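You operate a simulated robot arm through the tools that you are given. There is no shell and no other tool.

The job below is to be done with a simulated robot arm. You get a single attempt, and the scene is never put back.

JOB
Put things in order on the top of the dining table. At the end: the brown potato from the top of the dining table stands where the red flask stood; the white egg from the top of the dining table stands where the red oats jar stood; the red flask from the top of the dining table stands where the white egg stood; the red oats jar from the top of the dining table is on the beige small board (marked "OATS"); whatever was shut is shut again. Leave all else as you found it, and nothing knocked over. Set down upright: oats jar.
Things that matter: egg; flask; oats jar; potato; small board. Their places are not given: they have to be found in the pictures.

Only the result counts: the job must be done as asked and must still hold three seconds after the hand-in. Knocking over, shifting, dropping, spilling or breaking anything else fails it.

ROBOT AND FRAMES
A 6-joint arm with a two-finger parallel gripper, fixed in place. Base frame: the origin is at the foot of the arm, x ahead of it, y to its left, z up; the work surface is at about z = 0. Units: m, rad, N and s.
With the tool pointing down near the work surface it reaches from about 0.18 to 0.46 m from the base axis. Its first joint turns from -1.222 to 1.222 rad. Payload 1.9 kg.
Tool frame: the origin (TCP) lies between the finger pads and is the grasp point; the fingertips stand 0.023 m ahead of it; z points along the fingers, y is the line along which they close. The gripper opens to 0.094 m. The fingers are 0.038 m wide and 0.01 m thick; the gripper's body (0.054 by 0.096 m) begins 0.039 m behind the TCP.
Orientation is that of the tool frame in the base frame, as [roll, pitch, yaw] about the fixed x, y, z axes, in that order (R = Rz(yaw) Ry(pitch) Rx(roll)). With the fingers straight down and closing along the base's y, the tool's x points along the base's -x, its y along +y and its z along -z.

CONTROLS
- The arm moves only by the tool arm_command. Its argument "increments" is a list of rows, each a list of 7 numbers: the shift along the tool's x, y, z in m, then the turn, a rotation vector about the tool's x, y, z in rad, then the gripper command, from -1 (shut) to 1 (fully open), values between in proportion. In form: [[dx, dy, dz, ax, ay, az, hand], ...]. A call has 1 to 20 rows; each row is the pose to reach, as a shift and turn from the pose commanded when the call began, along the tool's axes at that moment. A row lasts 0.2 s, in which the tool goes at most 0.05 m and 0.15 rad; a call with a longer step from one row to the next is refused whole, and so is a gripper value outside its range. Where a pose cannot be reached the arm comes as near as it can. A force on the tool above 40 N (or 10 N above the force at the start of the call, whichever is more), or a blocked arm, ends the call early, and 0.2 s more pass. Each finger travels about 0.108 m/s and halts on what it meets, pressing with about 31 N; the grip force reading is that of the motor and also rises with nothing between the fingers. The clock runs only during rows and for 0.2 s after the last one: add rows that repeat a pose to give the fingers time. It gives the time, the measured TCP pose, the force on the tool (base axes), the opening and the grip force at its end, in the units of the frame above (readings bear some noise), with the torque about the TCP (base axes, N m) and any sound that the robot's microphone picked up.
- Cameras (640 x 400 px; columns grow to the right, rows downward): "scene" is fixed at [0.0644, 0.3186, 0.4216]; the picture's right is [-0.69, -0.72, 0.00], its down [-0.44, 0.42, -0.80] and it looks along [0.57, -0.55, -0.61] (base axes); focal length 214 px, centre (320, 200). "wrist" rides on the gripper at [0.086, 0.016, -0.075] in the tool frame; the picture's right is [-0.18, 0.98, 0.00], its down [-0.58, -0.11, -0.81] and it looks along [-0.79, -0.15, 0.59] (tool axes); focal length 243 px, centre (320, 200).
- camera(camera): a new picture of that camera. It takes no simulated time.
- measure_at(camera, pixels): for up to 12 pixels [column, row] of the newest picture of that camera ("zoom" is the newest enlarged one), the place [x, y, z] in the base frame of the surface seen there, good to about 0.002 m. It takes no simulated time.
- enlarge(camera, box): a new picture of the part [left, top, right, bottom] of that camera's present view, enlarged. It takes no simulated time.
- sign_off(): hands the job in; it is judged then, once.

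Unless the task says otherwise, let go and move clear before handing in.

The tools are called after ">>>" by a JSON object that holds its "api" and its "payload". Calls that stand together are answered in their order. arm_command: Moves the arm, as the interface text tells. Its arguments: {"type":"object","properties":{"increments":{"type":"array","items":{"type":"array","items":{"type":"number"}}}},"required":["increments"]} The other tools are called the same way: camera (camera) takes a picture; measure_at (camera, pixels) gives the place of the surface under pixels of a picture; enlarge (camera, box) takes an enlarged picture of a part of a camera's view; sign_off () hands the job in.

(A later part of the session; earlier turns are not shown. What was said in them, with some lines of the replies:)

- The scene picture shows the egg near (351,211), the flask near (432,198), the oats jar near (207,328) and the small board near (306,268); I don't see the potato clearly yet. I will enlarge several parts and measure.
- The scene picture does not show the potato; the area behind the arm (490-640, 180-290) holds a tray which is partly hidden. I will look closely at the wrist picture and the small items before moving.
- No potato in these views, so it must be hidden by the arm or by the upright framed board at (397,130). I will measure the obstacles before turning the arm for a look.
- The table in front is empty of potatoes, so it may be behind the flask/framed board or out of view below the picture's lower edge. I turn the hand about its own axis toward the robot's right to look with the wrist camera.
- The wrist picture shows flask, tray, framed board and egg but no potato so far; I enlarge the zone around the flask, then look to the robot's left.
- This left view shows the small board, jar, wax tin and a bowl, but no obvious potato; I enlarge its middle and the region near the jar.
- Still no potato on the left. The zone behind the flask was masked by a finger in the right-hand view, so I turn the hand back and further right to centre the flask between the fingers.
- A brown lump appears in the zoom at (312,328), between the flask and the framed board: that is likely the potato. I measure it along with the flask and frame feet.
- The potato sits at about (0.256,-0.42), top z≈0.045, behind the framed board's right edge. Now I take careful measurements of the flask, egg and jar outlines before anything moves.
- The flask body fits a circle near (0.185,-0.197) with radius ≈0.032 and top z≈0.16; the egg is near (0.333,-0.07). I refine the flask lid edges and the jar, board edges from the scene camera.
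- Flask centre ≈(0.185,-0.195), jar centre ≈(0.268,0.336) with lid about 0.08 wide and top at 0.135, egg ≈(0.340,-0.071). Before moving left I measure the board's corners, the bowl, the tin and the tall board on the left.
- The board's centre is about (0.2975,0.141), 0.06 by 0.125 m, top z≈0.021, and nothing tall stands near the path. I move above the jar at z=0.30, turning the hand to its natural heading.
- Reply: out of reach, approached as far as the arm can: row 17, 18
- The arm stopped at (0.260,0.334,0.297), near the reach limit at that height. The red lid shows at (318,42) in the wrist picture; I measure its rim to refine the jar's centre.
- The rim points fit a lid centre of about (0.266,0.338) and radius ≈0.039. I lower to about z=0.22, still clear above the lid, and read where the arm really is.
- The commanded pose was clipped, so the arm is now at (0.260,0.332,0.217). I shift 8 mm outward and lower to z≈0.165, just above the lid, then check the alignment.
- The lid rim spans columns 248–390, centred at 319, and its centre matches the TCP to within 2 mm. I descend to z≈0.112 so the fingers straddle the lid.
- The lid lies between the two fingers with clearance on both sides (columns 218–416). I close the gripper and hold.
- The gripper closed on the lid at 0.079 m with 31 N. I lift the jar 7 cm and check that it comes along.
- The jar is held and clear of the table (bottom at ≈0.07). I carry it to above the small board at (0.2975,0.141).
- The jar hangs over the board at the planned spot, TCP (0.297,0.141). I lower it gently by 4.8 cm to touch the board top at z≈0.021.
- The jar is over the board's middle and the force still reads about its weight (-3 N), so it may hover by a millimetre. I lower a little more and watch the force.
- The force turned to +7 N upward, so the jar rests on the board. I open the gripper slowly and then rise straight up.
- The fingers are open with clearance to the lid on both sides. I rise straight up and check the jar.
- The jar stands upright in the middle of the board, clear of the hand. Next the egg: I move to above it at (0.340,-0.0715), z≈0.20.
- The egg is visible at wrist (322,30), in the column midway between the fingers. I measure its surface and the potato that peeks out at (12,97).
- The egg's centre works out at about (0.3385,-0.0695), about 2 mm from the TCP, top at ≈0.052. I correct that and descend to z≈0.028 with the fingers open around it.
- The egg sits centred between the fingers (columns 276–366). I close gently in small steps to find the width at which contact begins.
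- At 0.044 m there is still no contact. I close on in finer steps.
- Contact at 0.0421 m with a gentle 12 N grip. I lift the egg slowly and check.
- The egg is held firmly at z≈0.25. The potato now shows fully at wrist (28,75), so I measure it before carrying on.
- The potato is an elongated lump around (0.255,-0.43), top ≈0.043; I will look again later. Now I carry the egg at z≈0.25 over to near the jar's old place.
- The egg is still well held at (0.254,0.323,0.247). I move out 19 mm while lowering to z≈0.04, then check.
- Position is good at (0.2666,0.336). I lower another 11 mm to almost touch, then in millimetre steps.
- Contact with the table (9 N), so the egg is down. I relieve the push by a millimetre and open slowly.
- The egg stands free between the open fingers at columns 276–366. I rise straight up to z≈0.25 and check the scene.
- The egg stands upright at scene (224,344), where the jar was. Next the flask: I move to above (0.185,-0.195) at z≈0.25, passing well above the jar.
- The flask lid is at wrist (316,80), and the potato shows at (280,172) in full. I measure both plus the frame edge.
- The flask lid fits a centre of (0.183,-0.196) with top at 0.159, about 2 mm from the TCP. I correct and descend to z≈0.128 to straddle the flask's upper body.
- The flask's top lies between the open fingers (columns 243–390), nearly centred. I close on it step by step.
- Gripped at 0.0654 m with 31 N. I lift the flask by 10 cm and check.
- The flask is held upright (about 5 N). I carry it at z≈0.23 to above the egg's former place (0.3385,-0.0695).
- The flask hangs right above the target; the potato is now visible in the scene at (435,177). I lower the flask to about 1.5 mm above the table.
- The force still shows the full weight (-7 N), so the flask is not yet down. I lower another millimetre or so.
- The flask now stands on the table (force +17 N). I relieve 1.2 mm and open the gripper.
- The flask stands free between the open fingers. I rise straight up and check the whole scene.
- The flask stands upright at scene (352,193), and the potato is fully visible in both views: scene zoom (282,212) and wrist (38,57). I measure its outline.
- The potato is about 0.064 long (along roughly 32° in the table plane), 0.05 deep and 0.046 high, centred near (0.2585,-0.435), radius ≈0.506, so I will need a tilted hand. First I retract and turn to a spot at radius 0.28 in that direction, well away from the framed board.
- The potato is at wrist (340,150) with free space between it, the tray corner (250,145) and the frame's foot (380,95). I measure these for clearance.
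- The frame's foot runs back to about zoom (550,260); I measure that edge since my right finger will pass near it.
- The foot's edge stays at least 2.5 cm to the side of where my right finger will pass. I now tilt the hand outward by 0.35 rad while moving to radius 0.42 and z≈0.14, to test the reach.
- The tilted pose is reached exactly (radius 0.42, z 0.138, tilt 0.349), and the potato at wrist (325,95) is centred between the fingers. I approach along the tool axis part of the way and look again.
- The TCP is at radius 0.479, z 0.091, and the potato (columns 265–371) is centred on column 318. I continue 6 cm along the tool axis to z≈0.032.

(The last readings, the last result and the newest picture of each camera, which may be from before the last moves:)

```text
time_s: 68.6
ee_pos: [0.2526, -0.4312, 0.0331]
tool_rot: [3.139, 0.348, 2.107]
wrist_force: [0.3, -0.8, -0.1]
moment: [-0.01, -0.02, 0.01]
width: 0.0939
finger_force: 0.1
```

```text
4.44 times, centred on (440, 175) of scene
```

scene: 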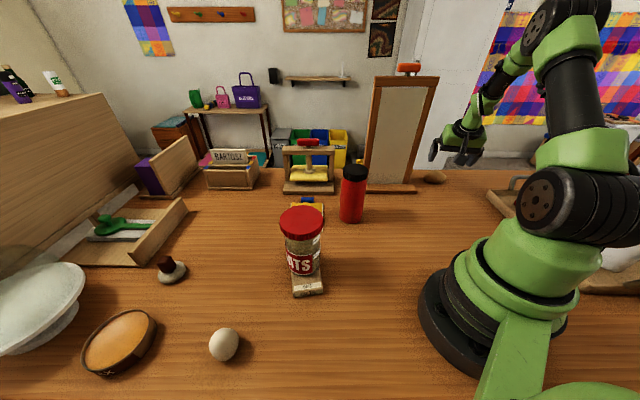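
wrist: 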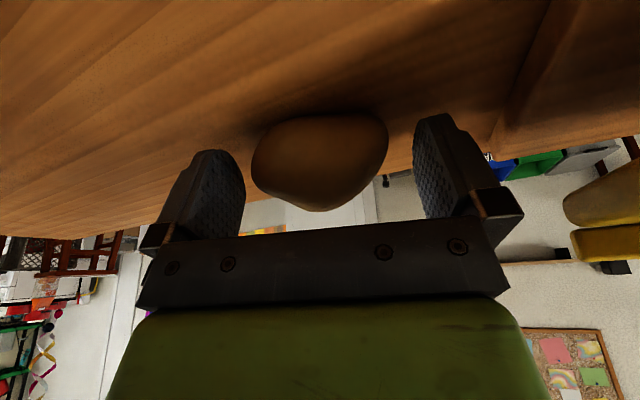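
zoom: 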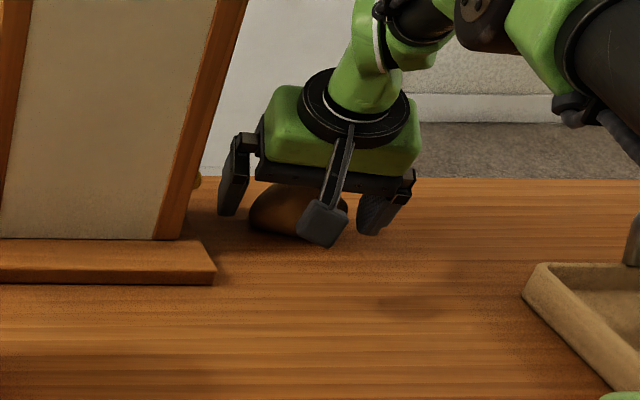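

The potato lies between the fingers, columns 251–389, centred. I close slowly.

>>> {"api": "arm_command", "payload": {"increments": [[0, 0, 0, 0, 0, 0, 0.7], [0, 0, 0, 0, 0, 0, 0.55], [0, 0, 0, 0, 0, 0, 0.45], [0, 0, 0, 0, 0, 0, 0.38], [0, 0, 0, 0, 0, 0, 0.33], [0, 0, 0, 0, 0, 0, 0.33]]}}

>>> {"api": "camera", "payload": {"camera": "wrist"}}

```text
time_s: 70.0
ee_pos: [0.252, -0.4313, 0.0334]
tool_rot: [3.139, 0.348, 2.107]
wrist_force: [-0.6, -0.1, -0.6]
moment: [-0.01, -0.02, -0.01]
width: 0.0712
finger_force: 30.7
```

```text
taken
```

wrist: 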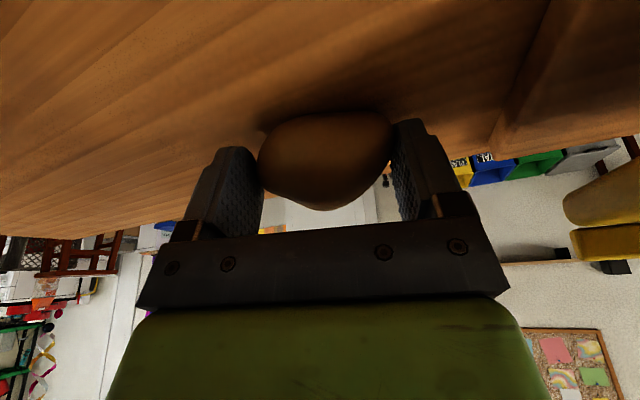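

Gripped at 0.071 m with 31 N. I lift straight up a little and check that the potato follows without turning.

>>> {"api": "arm_command", "payload": {"increments": [[-0.0017, 0, -0.0047, 0, 0, 0, 0.2], [-0.0051, 0, -0.0141, 0, 0, 0, 0.2], [-0.0103, 0, -0.0282, 0, 0, 0, 0.2], [-0.0103, 0, -0.0282, 0, 0, 0, 0.2]]}}

>>> {"api": "camera", "payload": {"camera": "wrist"}}

>>> {"api": "enlarge", "payload": {"camera": "scene", "box": [380, 110, 500, 200]}}

```text
time_s: 71.0
ee_pos: [0.252, -0.4299, 0.0635]
tool_rot: [3.14, 0.348, 2.105]
wrist_force: [0.1, -0.1, -1.7]
moment: [-0.02, 0.03, -0.03]
width: 0.0711
finger_force: 31.0
```

```text
taken
```

wrist: 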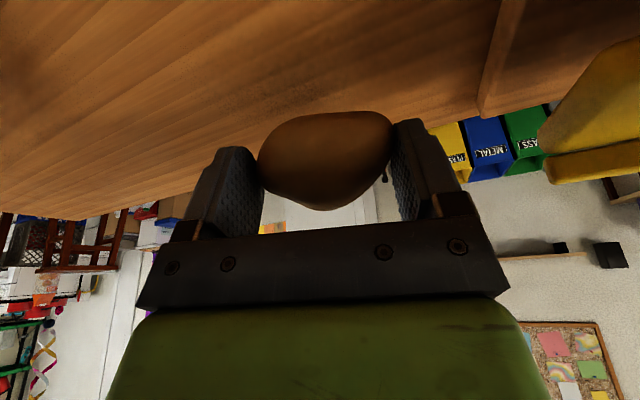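

```text
4.44 times, centred on (440, 155) of scene
```

zoom: 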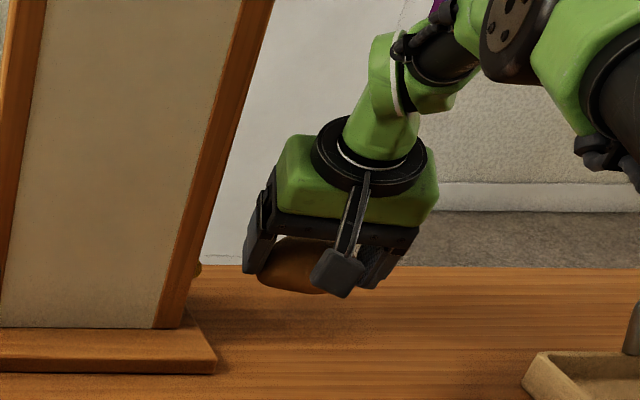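

The potato is held securely with its pose unchanged relative to the hand. I draw back along the radial line to radius ≈0.40, z≈0.12, keeping the tilt.

>>> {"api": "arm_command", "payload": {"increments": [[0.0, 0, -0.02, 0, 0, 0, 0.2], [0.02, 0, -0.042, 0, 0, 0, 0.2], [0.045, 0, -0.065, 0, 0, 0, 0.2], [0.0731, 0, -0.0867, 0, 0, 0, 0.2], [0.0731, 0, -0.0867, 0, 0, 0, 0.2]]}}

>>> {"api": "camera", "payload": {"camera": "scene"}}

>>> {"api": "camera", "payload": {"camera": "wrist"}}

```text
time_s: 72.2
ee_pos: [0.2019, -0.3461, 0.1205]
tool_rot: [3.141, 0.349, 2.104]
wrist_force: [0.5, 1.0, -0.8]
moment: [0.03, 0.03, 0.0]
width: 0.0712
finger_force: 31.2
```

```text
taken
```

scene: 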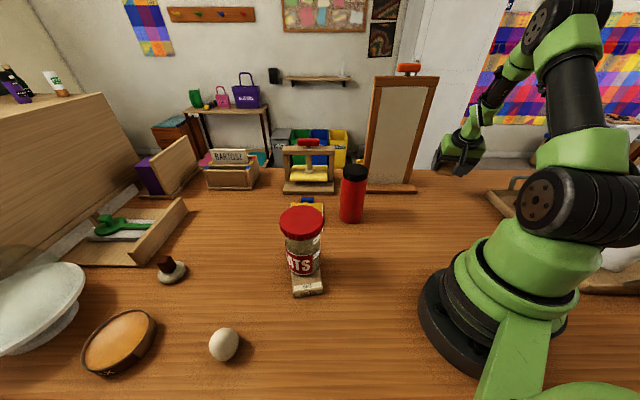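

```text
taken
```

wrist: 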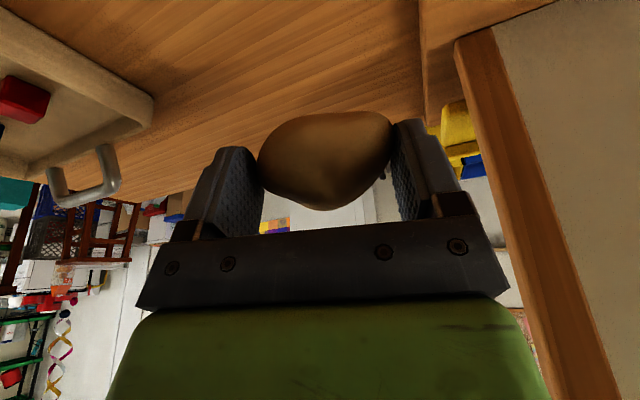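

Held well at (0.202,-0.346,0.12). Now I carry the potato to above the flask's former place, turning with the base and keeping the tilt so it can be set down as it lay.

>>> {"api": "arm_command", "payload": {"increments": [[0.0194, 0.0086, -0.0071, -0.0107, 0, -0.0293, 0.2], [0.0388, 0.0171, -0.0141, -0.0214, 0, -0.0585, 0.2], [0.0582, 0.0257, -0.0212, -0.0321, 0, -0.0878, 0.2], [0.0775, 0.0342, -0.0283, -0.0427, 0, -0.117, 0.2], [0.0969, 0.0428, -0.0354, -0.0534, 0, -0.1463, 0.2], [0.1163, 0.0513, -0.0424, -0.0641, 0, -0.1755, 0.2], [0.1357, 0.0599, -0.0495, -0.0748, 0, -0.2048, 0.2], [0.1357, 0.0599, -0.0495, -0.0748, 0, -0.2048, 0.2]]}}

>>> {"api": "camera", "payload": {"camera": "scene"}}

>>> {"api": "camera", "payload": {"camera": "wrist"}}

```text
time_s: 74.0
ee_pos: [0.1789, -0.2028, 0.1324]
tool_rot: [3.123, 0.344, 2.324]
wrist_force: [-0.1, -0.2, -1.0]
moment: [0.02, 0.01, 0.0]
width: 0.0711
finger_force: 31.2
out of reach, approached as far as the arm can: row 4, 5, 6, 7, 8
```

```text
taken
```

scene: 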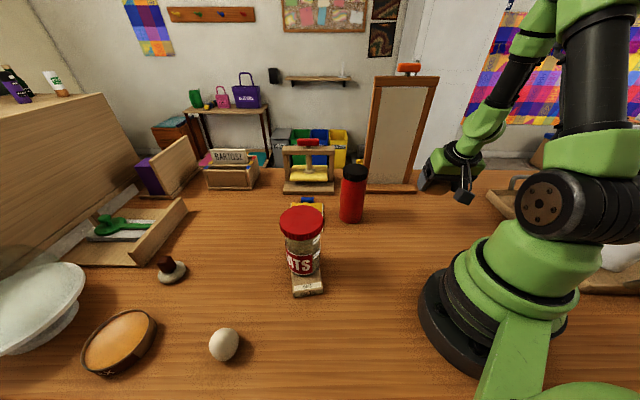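

```text
taken
```

wrist: 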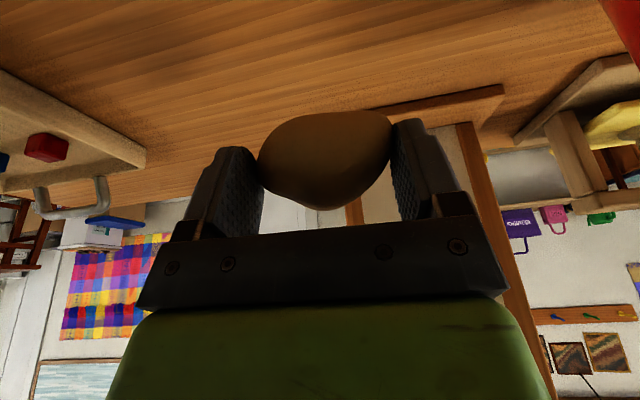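

The arm hit its inner limit with this tilt, ending at (0.179,-0.203,0.132). I reduce the tilt by about 0.094 rad (the potato turns only about 5°) and continue to (0.180,-0.191), z≈0.06.

>>> {"api": "arm_command", "payload": {"increments": [[0.003, 0.001, 0.01, 0.006, 0.04, 0, 0.2], [0.01, 0.003, 0.025, 0.012, 0.094, 0, 0.2], [0.02, 0.006, 0.045, 0.0186, 0.094, 0, 0.2], [0.0318, 0.0085, 0.0655, 0.0186, 0.094, 0, 0.2], [0.0318, 0.0085, 0.0655, 0.0186, 0.094, 0, 0.2]]}}

>>> {"api": "camera", "payload": {"camera": "wrist"}}

>>> {"api": "camera", "payload": {"camera": "scene"}}

```text
time_s: 75.2
ee_pos: [0.1912, -0.2081, 0.0659]
tool_rot: [3.107, 0.24, 2.323]
wrist_force: [-0.1, 0.1, -1.1]
moment: [0.01, 0.03, -0.01]
width: 0.071
finger_force: 30.9
out of reach, approached as far as the arm can: row 1, 2, 3, 4, 5
```

```text
taken
```

wrist: 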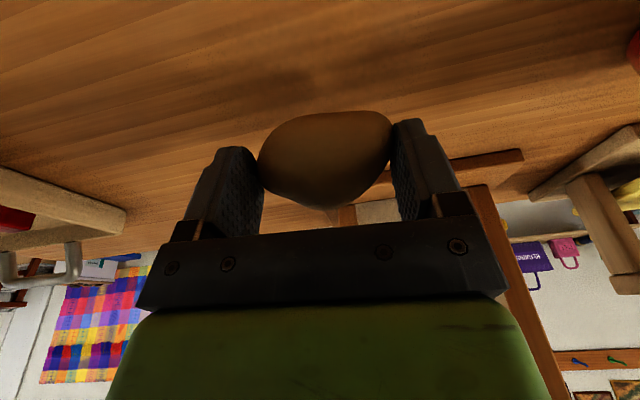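

```text
taken
```

scene: 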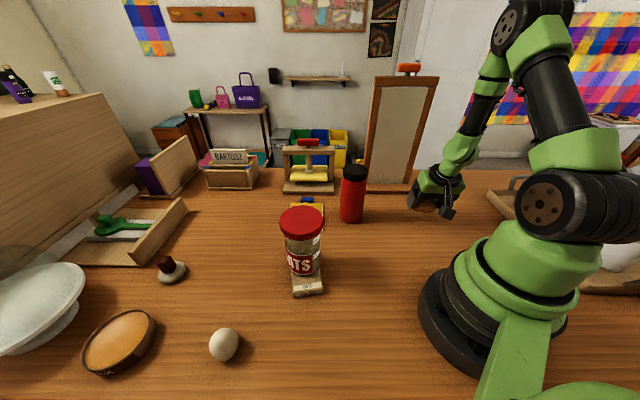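

The inner limit prevents a tilted set-down there, so I will set the potato down temporarily on clear table at about radius 0.36, angle -64°, and regrasp it with the hand vertical. I move out and up there, restoring the 0.35 rad tilt.

>>> {"api": "arm_command", "payload": {"increments": [[-0.0121, -0.017, -0.0069, 0.0202, -0.019, 0.0473, 0.2], [-0.0242, -0.034, -0.0138, 0.0405, -0.038, 0.0946, 0.2], [-0.0363, -0.051, -0.0208, 0.0607, -0.0571, 0.1419, 0.2], [-0.0484, -0.068, -0.0277, 0.0809, -0.0761, 0.1892, 0.2], [-0.0605, -0.085, -0.0346, 0.1012, -0.0951, 0.2365, 0.2], [-0.0726, -0.102, -0.0415, 0.1214, -0.1141, 0.2838, 0.2], [-0.0726, -0.102, -0.0415, 0.1214, -0.1141, 0.2838, 0.2]]}}

>>> {"api": "camera", "payload": {"camera": "wrist"}}

>>> {"api": "camera", "payload": {"camera": "scene"}}

```text
time_s: 76.8
ee_pos: [0.1581, -0.3228, 0.1226]
tool_rot: [3.109, 0.349, 1.954]
wrist_force: [-2.2, -0.9, -1.4]
moment: [-0.01, -0.07, 0.18]
width: 0.0709
finger_force: 30.7
out of reach, approached as far as the arm can: row 4, 5, 6
```

```text
taken
```

wrist: 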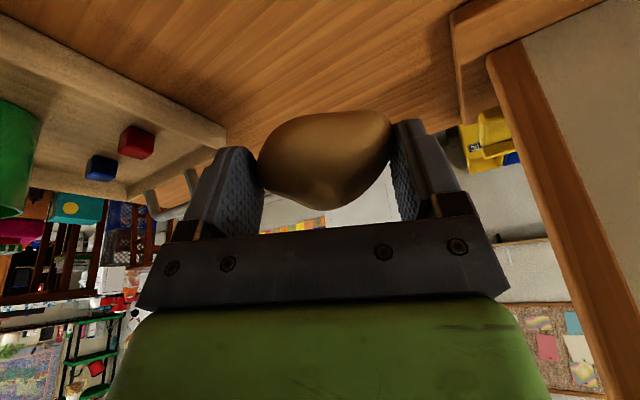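

```text
taken
```

scene: 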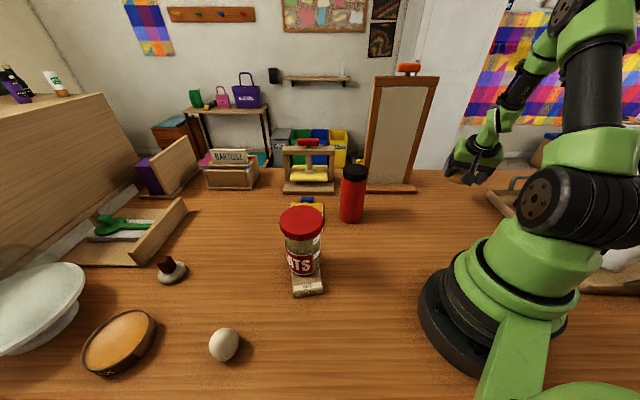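

The pose reads (0.158,-0.323,0.123) with roll 3.109 and yaw 1.954, a bit off what I asked, and some force is shown. I hold still briefly and read again.

>>> {"api": "arm_command", "payload": {"increments": [[0, 0, 0, 0, 0, 0, 0.2], [0, 0, 0, 0, 0, 0, 0.2]]}}

```text
time_s: 77.4
ee_pos: [0.1575, -0.322, 0.1215]
tool_rot: [3.139, 0.349, 2.022]
wrist_force: [-0.3, -0.1, -1.8]
moment: [0.04, -0.03, 0.04]
width: 0.0711
finger_force: 31.3
```

The arm has settled at tilt 0.349, yaw 2.022 as planned. I lower the potato to just above the table at radius ≈0.38, where the space is clear.

>>> {"api": "arm_command", "payload": {"increments": [[-0.01, 0, 0.01, 0, 0, 0, 0.2], [-0.01, 0, 0.03, 0, 0, 0, 0.2], [-0.003, 0, 0.05, 0, 0, 0, 0.2], [0.004, 0, 0.07, 0, 0, 0, 0.2], [0.009, 0, 0.083, 0, 0, 0, 0.2], [0.009, 0, 0.083, 0, 0, 0, 0.2]]}}

>>> {"api": "enlarge", "payload": {"camera": "scene", "box": [400, 130, 540, 240]}}

>>> {"api": "camera", "payload": {"camera": "wrist"}}

```text
time_s: 78.8
ee_pos: [0.1657, -0.34, 0.0405]
tool_rot: [3.142, 0.35, 2.023]
wrist_force: [-0.2, 0.1, -1.0]
moment: [0.01, 0.02, -0.01]
width: 0.071
finger_force: 31.2
```

```text
3.64 times, centred on (470, 185) of scene
```

zoom: 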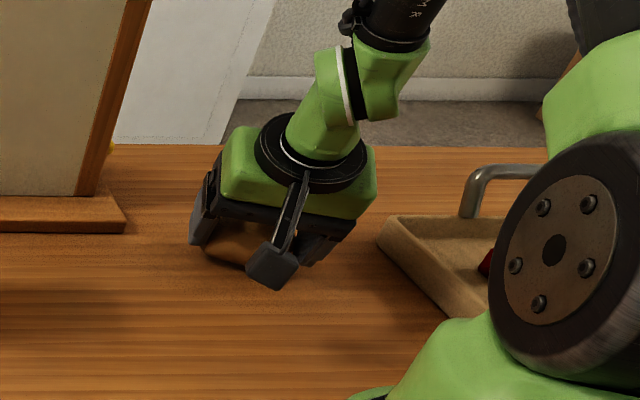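

```text
taken
```

wrist: 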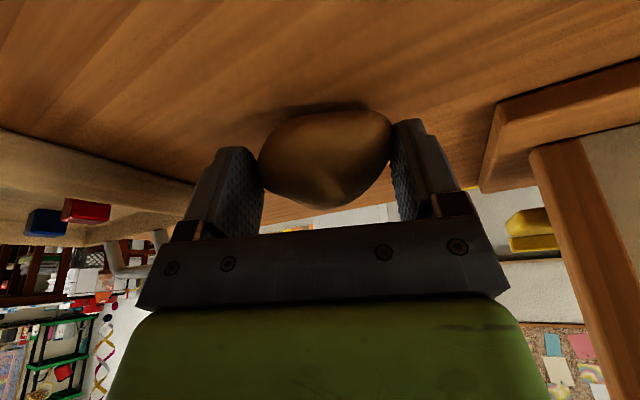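

All clear around; TCP z is 0.0405 and the potato touches at about 0.033. I lower 6 mm, then check the force.

>>> {"api": "arm_command", "payload": {"increments": [[0.001, 0, 0.003, 0, 0, 0, 0.2], [0.0019, 0, 0.0052, 0, 0, 0, 0.2], [0.0019, 0, 0.0052, 0, 0, 0, 0.2]]}}

```text
time_s: 79.6
ee_pos: [0.1663, -0.3402, 0.0353]
tool_rot: [3.138, 0.348, 2.025]
wrist_force: [-0.8, 0.2, -1.1]
moment: [0.05, 0.0, -0.01]
width: 0.0709
finger_force: 31.3
```

>>> {"api": "arm_command", "payload": {"increments": [[0.0003, 0, 0.0009, 0, 0, 0, 0.2], [0.0006, 0, 0.0016, 0, 0, 0, 0.2], [0.0006, 0, 0.0016, 0, 0, 0, 0.2]]}}

```text
time_s: 80.4
ee_pos: [0.1656, -0.3413, 0.0342]
tool_rot: [3.139, 0.35, 2.023]
wrist_force: [0.6, 0.4, 1.0]
moment: [-0.02, 0.03, 0.0]
width: 0.0708
finger_force: 31.5
```

>>> {"api": "arm_command", "payload": {"increments": [[0.0003, 0, 0.0008, 0, 0, 0, 0.2], [0.0003, 0, 0.0008, 0, 0, 0, 0.2]]}}

```text
time_s: 81.0
ee_pos: [0.1657, -0.3417, 0.0321]
tool_rot: [3.141, 0.352, 2.024]
wrist_force: [-3.1, 8.9, 19.6]
moment: [0.01, 0.14, -0.17]
width: 0.0709
finger_force: 31.0
```

The potato now rests on the table (20 N push). I relieve a millimetre and open slowly.

>>> {"api": "arm_command", "payload": {"increments": [[-0.0003, 0, -0.0008, 0, 0, 0, 0.3], [-0.0003, 0, -0.0009, 0, 0, 0, 0.45], [-0.0003, 0, -0.0009, 0, 0, 0, 0.5], [-0.0003, 0, -0.0009, 0, 0, 0, 0.55], [-0.0003, 0, -0.0009, 0, 0, 0, 0.65], [-0.0003, 0, -0.0009, 0, 0, 0, 0.8], [-0.0003, 0, -0.0009, 0, 0, 0, 1], [-0.0003, 0, -0.0009, 0, 0, 0, 1]]}}

>>> {"api": "camera", "payload": {"camera": "wrist"}}

```text
time_s: 82.8
ee_pos: [0.1651, -0.341, 0.0337]
tool_rot: [3.14, 0.348, 2.023]
wrist_force: [-0.3, 0.4, -0.3]
moment: [0.01, -0.02, 0.03]
width: 0.0941
finger_force: 0.1
```

```text
taken
```

wrist: 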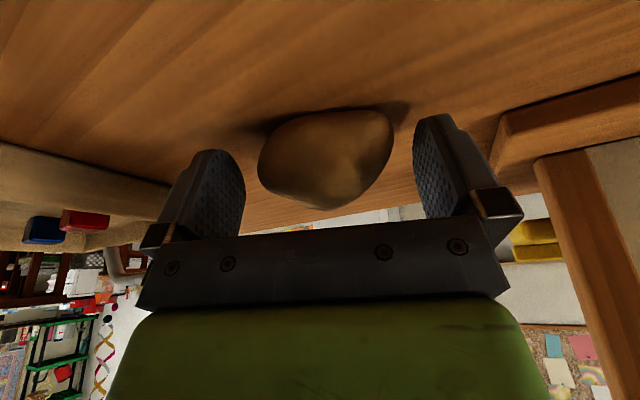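

The potato stays put after release. I back off along the tool axis and then straighten the hand to vertical.

>>> {"api": "arm_command", "payload": {"increments": [[0, 0, -0.02, 0, 0, 0, 1], [0, 0, -0.05, 0, 0, 0, 1], [0, 0, -0.085, 0, 0, 0, 1], [0, 0, -0.12, 0, 0, 0, 1], [-0.01, 0, -0.15, 0, 0.1, 0, 1], [-0.02, 0, -0.165, 0, 0.2, 0, 1], [-0.03, 0, -0.17, 0, 0.3, 0, 1], [-0.03, 0, -0.17, 0, 0.35, 0, 1], [-0.03, 0, -0.17, 0, 0.35, 0, 1]]}}

>>> {"api": "camera", "payload": {"camera": "wrist"}}

>>> {"api": "camera", "payload": {"camera": "scene"}}

```text
time_s: 84.8
ee_pos: [0.1522, -0.3143, 0.2018]
tool_rot: [3.138, 0.0, 2.024]
wrist_force: [0.1, -0.1, -0.1]
moment: [0.0, 0.0, 0.01]
width: 0.0941
finger_force: 0.0
```

```text
taken
```

wrist: 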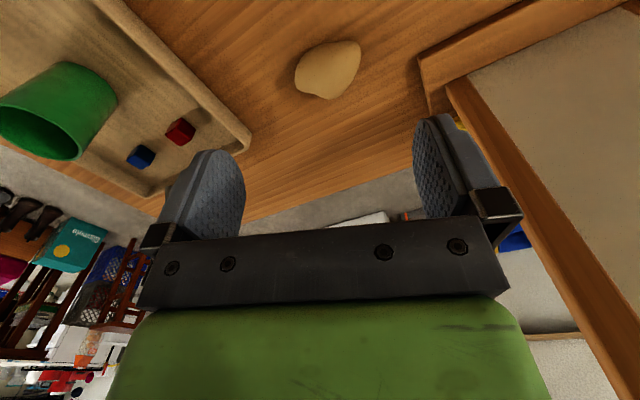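

```text
taken
```

scene: 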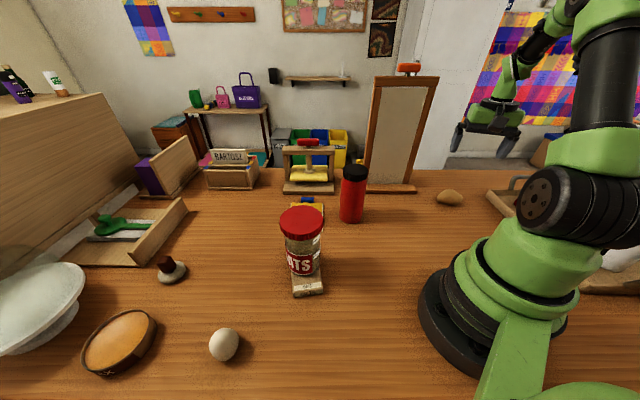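

Potato now rests at scene (449,197) and wrist (327,68), hand vertical. I measure its outline to plan the regrasp.

>>> {"api": "enlarge", "payload": {"camera": "wrist", "box": [264, 20, 392, 120]}}

>>> {"api": "measure_at", "payload": {"camera": "wrist", "pixels": [[298, 72], [305, 55], [320, 47], [340, 43], [358, 44], [360, 55], [355, 72], [340, 88], [328, 96], [310, 92], [328, 68], [340, 65]]}}

>>> {"api": "measure_at", "payload": {"camera": "scene", "pixels": [[438, 198], [442, 195], [449, 190], [449, 197], [449, 203], [456, 200], [461, 198], [462, 201], [440, 202], [445, 204], [455, 192], [452, 205]]}}

```text
4.00 times, centred on (328, 70) of wrist
```

zoom: 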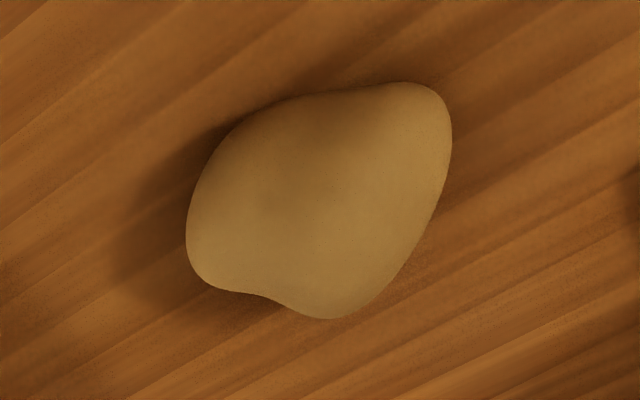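

```text
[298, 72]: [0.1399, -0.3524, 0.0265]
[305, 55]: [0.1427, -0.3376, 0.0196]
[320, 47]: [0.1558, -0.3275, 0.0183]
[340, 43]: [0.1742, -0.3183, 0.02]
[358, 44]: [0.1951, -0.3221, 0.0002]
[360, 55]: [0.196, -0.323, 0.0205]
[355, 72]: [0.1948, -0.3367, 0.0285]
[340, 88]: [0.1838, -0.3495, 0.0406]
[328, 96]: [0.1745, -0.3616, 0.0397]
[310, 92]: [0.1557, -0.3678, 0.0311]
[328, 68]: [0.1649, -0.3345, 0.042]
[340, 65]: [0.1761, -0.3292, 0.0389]
```

```text
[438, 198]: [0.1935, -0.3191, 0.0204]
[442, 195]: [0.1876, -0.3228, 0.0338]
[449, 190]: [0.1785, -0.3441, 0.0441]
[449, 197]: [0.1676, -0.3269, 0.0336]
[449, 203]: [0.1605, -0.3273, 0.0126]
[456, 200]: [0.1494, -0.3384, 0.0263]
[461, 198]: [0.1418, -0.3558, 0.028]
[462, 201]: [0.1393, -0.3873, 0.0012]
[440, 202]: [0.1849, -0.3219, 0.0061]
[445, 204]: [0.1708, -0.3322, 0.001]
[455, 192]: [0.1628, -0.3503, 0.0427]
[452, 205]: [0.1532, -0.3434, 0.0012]
```

The potato's centre is now about (0.170,-0.341), long axis at about 32°. I move the vertical hand above it, turning slightly to match that axis, down to z≈0.11.

>>> {"api": "arm_command", "payload": {"increments": [[-0.011, 0.0013, 0.02, 0, 0, -0.033, 1], [-0.022, 0.0026, 0.045, 0, 0, -0.066, 1], [-0.0316, 0.0039, 0.07, 0, 0, -0.1, 1], [-0.0316, 0.0039, 0.092, 0, 0, -0.1, 1], [-0.0316, 0.0039, 0.092, 0, 0, -0.1, 1]]}}

>>> {"api": "camera", "payload": {"camera": "wrist"}}

>>> {"api": "enlarge", "payload": {"camera": "scene", "box": [390, 120, 530, 230]}}

```text
time_s: 86.0
ee_pos: [0.1693, -0.3403, 0.1105]
tool_rot: [3.14, 0.001, 2.124]
wrist_force: [0.2, 0.7, -0.6]
moment: [-0.01, -0.01, 0.01]
width: 0.0937
finger_force: 0.0
```

```text
taken
```

wrist: 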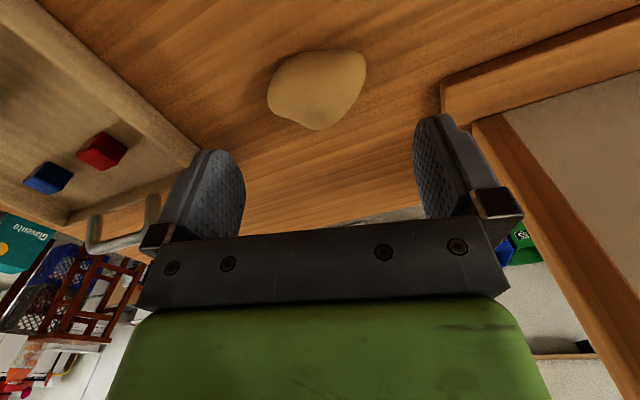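

```text
3.64 times, centred on (460, 175) of scene
```

zoom: 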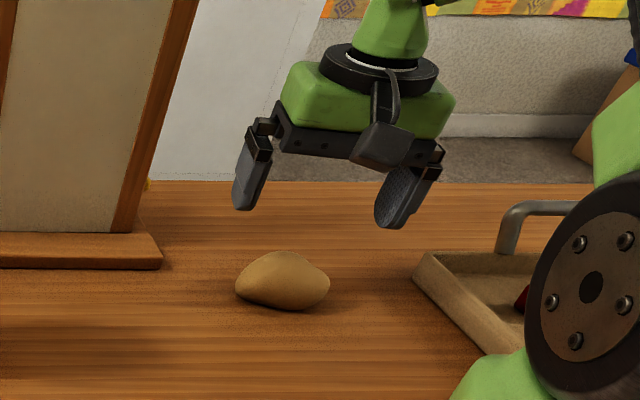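

The potato spans columns 268–366, centred below the fingers, and nothing is in the way. I descend to z≈0.028.

>>> {"api": "arm_command", "payload": {"increments": [[0, 0, 0.025, 0, 0, 0, 1], [0, 0, 0.045, 0, 0, 0, 1], [0, 0, 0.062, 0, 0, 0, 1], [0, 0, 0.075, 0, 0, 0, 1], [0, 0, 0.0825, 0, 0, 0, 1], [0, 0, 0.0825, 0, 0, 0, 1]]}}

>>> {"api": "camera", "payload": {"camera": "wrist"}}

```text
time_s: 87.4
ee_pos: [0.1705, -0.3409, 0.0275]
tool_rot: [3.141, 0.0, 2.123]
wrist_force: [-0.2, -1.0, 0.6]
moment: [-0.03, 0.01, 0.0]
width: 0.0941
finger_force: 0.2
```

```text
taken
```

wrist: 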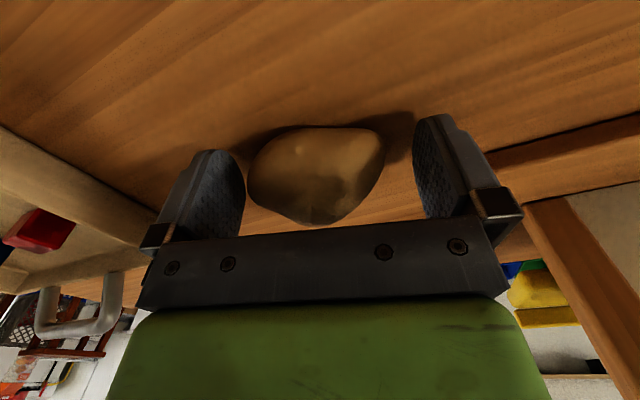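

The potato sits between the fingers (columns 247–385). I close on it slowly.

>>> {"api": "arm_command", "payload": {"increments": [[0, 0, 0, 0, 0, 0, 0.7], [0, 0, 0, 0, 0, 0, 0.58], [0, 0, 0, 0, 0, 0, 0.5], [0, 0, 0, 0, 0, 0, 0.42], [0, 0, 0, 0, 0, 0, 0.3], [0, 0, 0, 0, 0, 0, 0.2], [0, 0, 0, 0, 0, 0, 0.2]]}}

>>> {"api": "camera", "payload": {"camera": "wrist"}}

```text
time_s: 89.0
ee_pos: [0.1692, -0.3413, 0.0291]
tool_rot: [3.139, 0.001, 2.122]
wrist_force: [0.6, 1.0, -0.2]
moment: [0.03, 0.0, -0.02]
width: 0.0721
finger_force: 30.6
```

```text
taken
```

wrist: 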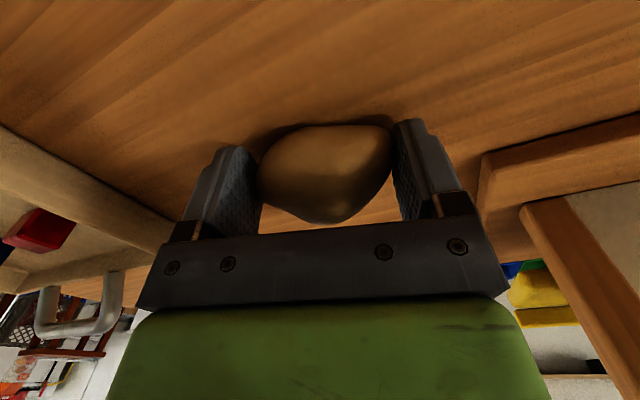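

Gripped at 0.072 m with 31 N. I lift it 9 cm and check.

>>> {"api": "arm_command", "payload": {"increments": [[0, 0, -0.006, 0, 0, 0, 0.2], [0, 0, -0.02, 0, 0, 0, 0.2], [0, 0, -0.045, 0, 0, 0, 0.2], [0, 0, -0.07, 0, 0, 0, 0.2], [0, 0, -0.09, 0, 0, 0, 0.2], [0, 0, -0.09, 0, 0, 0, 0.2]]}}

>>> {"api": "camera", "payload": {"camera": "wrist"}}

```text
time_s: 90.4
ee_pos: [0.1701, -0.3399, 0.1191]
tool_rot: [3.141, 0.0, 2.123]
wrist_force: [0.3, -0.5, -0.4]
moment: [0.02, 0.01, 0.0]
width: 0.0721
finger_force: 31.2
```

```text
taken
```

wrist: 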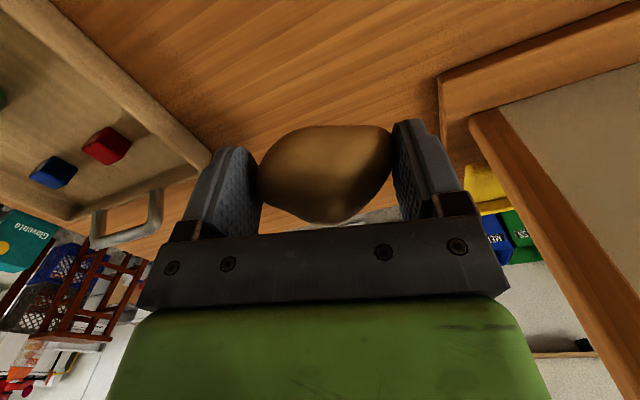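

Held firmly. I carry it to above the flask's former place, TCP target (0.1824,-0.1942).

>>> {"api": "arm_command", "payload": {"increments": [[0.0197, 0.0146, 0, 0, 0, -0.0333, 0.2], [0.0393, 0.0292, 0, 0, 0, -0.0667, 0.2], [0.059, 0.0438, 0, 0, 0, -0.1, 0.2], [0.0786, 0.0584, 0, 0, 0, -0.1333, 0.2], [0.0983, 0.073, 0, 0, 0, -0.1667, 0.2], [0.1179, 0.0876, 0, 0, 0, -0.2, 0.2], [0.1179, 0.0876, 0, 0, 0, -0.2, 0.2]]}}

>>> {"api": "camera", "payload": {"camera": "wrist"}}

>>> {"api": "camera", "payload": {"camera": "scene"}}

```text
time_s: 92.0
ee_pos: [0.1823, -0.1936, 0.1184]
tool_rot: [3.14, 0.001, 2.325]
wrist_force: [0.5, 0.1, -1.2]
moment: [0.05, 0.0, -0.01]
width: 0.0719
finger_force: 30.5
```

```text
taken
```

wrist: 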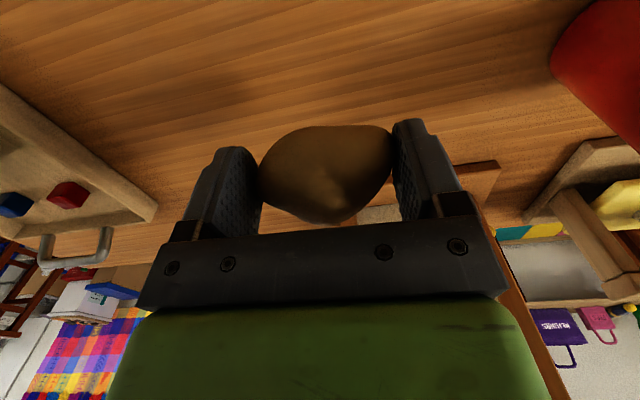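

```text
taken
```

scene: 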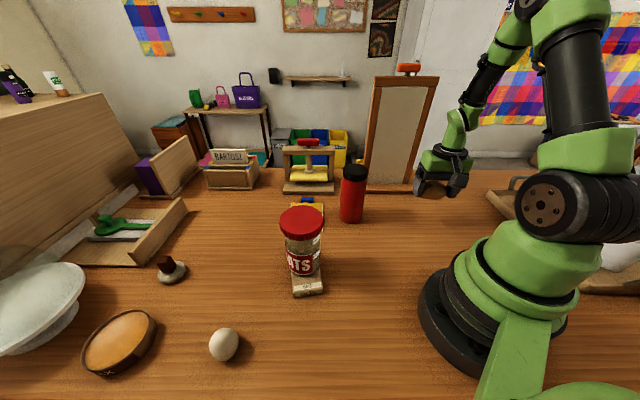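

At (0.182,-0.194,0.118) as planned. I lower it to about 2 mm above the table.

>>> {"api": "arm_command", "payload": {"increments": [[0, 0, 0.025, 0, 0, 0, 0.2], [0, 0, 0.05, 0, 0, 0, 0.2], [0, 0, 0.07, 0, 0, 0, 0.2], [0, 0, 0.082, 0, 0, 0, 0.2], [0, 0, 0.088, 0, 0, 0, 0.2], [0, 0, 0.088, 0, 0, 0, 0.2]]}}

```text
time_s: 93.4
ee_pos: [0.1815, -0.1949, 0.031]
tool_rot: [3.141, 0.0, 2.323]
wrist_force: [0.9, -0.9, -1.3]
moment: [-0.01, 0.02, 0.0]
width: 0.0718
finger_force: 31.2
```

>>> {"api": "arm_command", "payload": {"increments": [[0, 0, 0.001, 0, 0, 0, 0.2], [0, 0, 0.002, 0, 0, 0, 0.2], [0, 0, 0.002, 0, 0, 0, 0.2]]}}

```text
time_s: 94.2
ee_pos: [0.1817, -0.1941, 0.0276]
tool_rot: [3.14, 0.002, 2.323]
wrist_force: [-0.4, -0.2, -1.6]
moment: [0.0, 0.0, 0.02]
width: 0.0719
finger_force: 30.4
```

The force still shows no contact at z≈0.028. I lower one more millimetre.

>>> {"api": "arm_command", "payload": {"increments": [[0, 0, 0.0012, 0, 0, 0, 0.2], [0, 0, 0.0012, 0, 0, 0, 0.2]]}}

```text
time_s: 94.8
ee_pos: [0.1821, -0.1952, 0.0273]
tool_rot: [3.139, 0.001, 2.321]
wrist_force: [-6.4, 0.2, 23.6]
moment: [-0.15, 0.05, -0.21]
width: 0.0717
finger_force: 31.2
```

Contact (24 N). I relieve a millimetre and open slowly, then check.

>>> {"api": "arm_command", "payload": {"increments": [[0, 0, -0.0008, 0, 0, 0, 0.3], [0, 0, -0.001, 0, 0, 0, 0.47], [0, 0, -0.001, 0, 0, 0, 0.52], [0, 0, -0.001, 0, 0, 0, 0.57], [0, 0, -0.001, 0, 0, 0, 0.65], [0, 0, -0.001, 0, 0, 0, 0.8], [0, 0, -0.001, 0, 0, 0, 1], [0, 0, -0.001, 0, 0, 0, 1]]}}

>>> {"api": "camera", "payload": {"camera": "wrist"}}

```text
time_s: 96.6
ee_pos: [0.1823, -0.1936, 0.03]
tool_rot: [3.139, 0.0, 2.324]
wrist_force: [-0.4, -0.3, 0.4]
moment: [0.0, -0.02, 0.02]
width: 0.0938
finger_force: 0.1
```

```text
taken
```

wrist: 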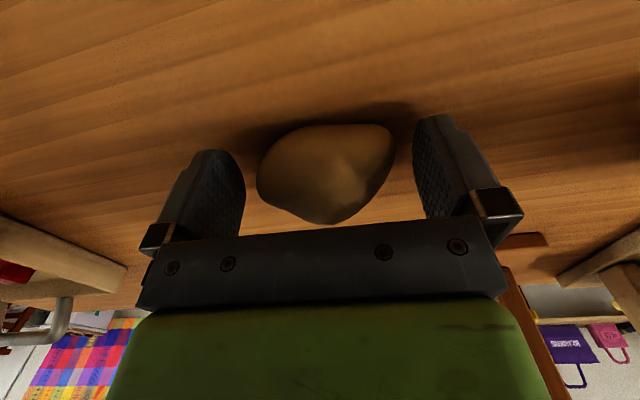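

The potato rests free between the open fingers. I rise straight up to z≈0.28 and check everything.

>>> {"api": "arm_command", "payload": {"increments": [[0, 0, -0.015, 0, 0, 0, 1], [0, 0, -0.04, 0, 0, 0, 1], [0, 0, -0.08, 0, 0, 0, 1], [0, 0, -0.12, 0, 0, 0, 1], [0, 0, -0.16, 0, 0, 0, 1], [0, 0, -0.2, 0, 0, 0, 1], [0, 0, -0.25, 0, 0, 0, 1], [0, 0, -0.25, 0, 0, 0, 1]]}}

>>> {"api": "camera", "payload": {"camera": "scene"}}

>>> {"api": "measure_at", "payload": {"camera": "scene", "pixels": [[432, 218], [425, 215], [430, 212], [440, 215], [224, 335], [224, 345], [352, 170], [353, 200], [300, 215], [300, 222], [310, 288], [435, 177]]}}

>>> {"api": "enlarge", "payload": {"camera": "scene", "box": [320, 150, 480, 250]}}

>>> {"api": "camera", "payload": {"camera": "wrist"}}

```text
time_s: 98.4
ee_pos: [0.1807, -0.1954, 0.2786]
tool_rot: [3.14, 0.001, 2.323]
wrist_force: [-0.5, 0.2, 0.1]
moment: [0.0, -0.02, -0.01]
width: 0.0939
finger_force: 0.1
```

```text
taken
```

scene: 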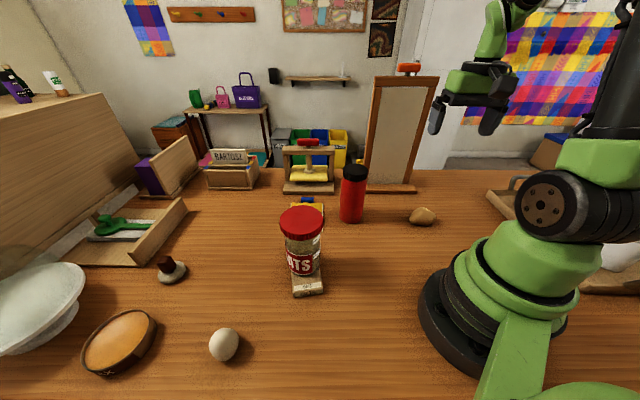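

```text
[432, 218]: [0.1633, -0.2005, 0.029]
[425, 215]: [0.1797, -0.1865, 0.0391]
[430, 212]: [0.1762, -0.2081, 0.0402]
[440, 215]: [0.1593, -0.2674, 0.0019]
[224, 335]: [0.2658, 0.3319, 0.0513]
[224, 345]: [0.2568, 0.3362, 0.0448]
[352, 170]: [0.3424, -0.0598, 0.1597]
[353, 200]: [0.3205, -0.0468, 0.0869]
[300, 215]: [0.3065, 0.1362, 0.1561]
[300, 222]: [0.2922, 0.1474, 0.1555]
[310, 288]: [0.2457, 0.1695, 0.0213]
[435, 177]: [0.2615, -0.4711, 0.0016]
```

```text
4.00 times, centred on (400, 200) of scene
```

zoom: 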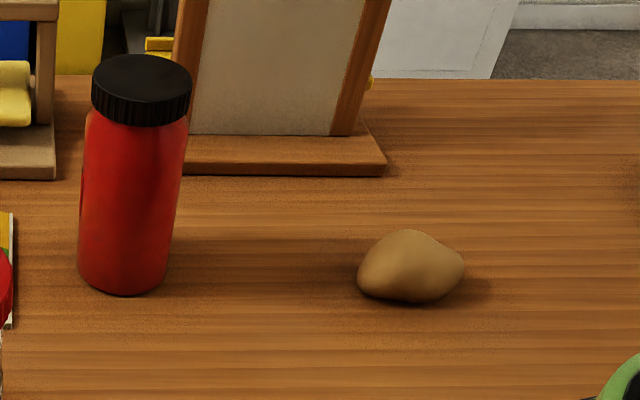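

```text
taken
```

wrist: 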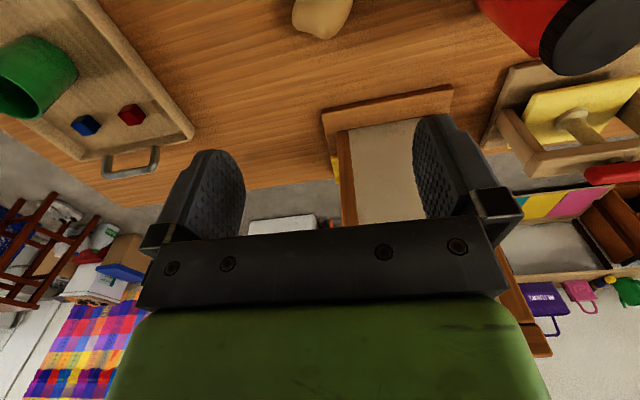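

Final check: the potato rests at scene (422,216), about (0.183,-0.196). The flask stands at (352,193), the egg at (224,344), and the jar stands upright on the OATS board at (302,245). Nothing else has moved and the hand is clear and open, so I hand the job in.

>>> {"api": "sign_off", "payload": {}}

```text
The job is handed in.
```

The job is handed in, and the last pictures showed everything in its new place and nothing knocked over.

| Thing | Where it is now | How it stands |
|---|---|---|
| Oats jar | Middle of the small board marked "OATS" | Upright |
| Egg | Where the oats jar stood, about (0.267, 0.337) | Upright, as it stood before |
| Flask | Where the egg stood, about (0.339, -0.069) | Upright |
| Potato | Where the flask stood, about (0.183, -0.196) | Lying on the table |

- **Accuracy:** by my measurements each thing is within a few millimetres of the spot it was meant for.
- **Potato:** it was too far out to grip with the hand pointing straight down. I lifted it with the hand tilted, set it down on clear table, gripped it again from above and then placed it. Turning the hand upright may have left it rolled slightly from how it first lay.
- **Shut things:** I opened nothing, so nothing needed shutting again.
- **Arm:** the hand is open and clear, about 0.28 m above the table.
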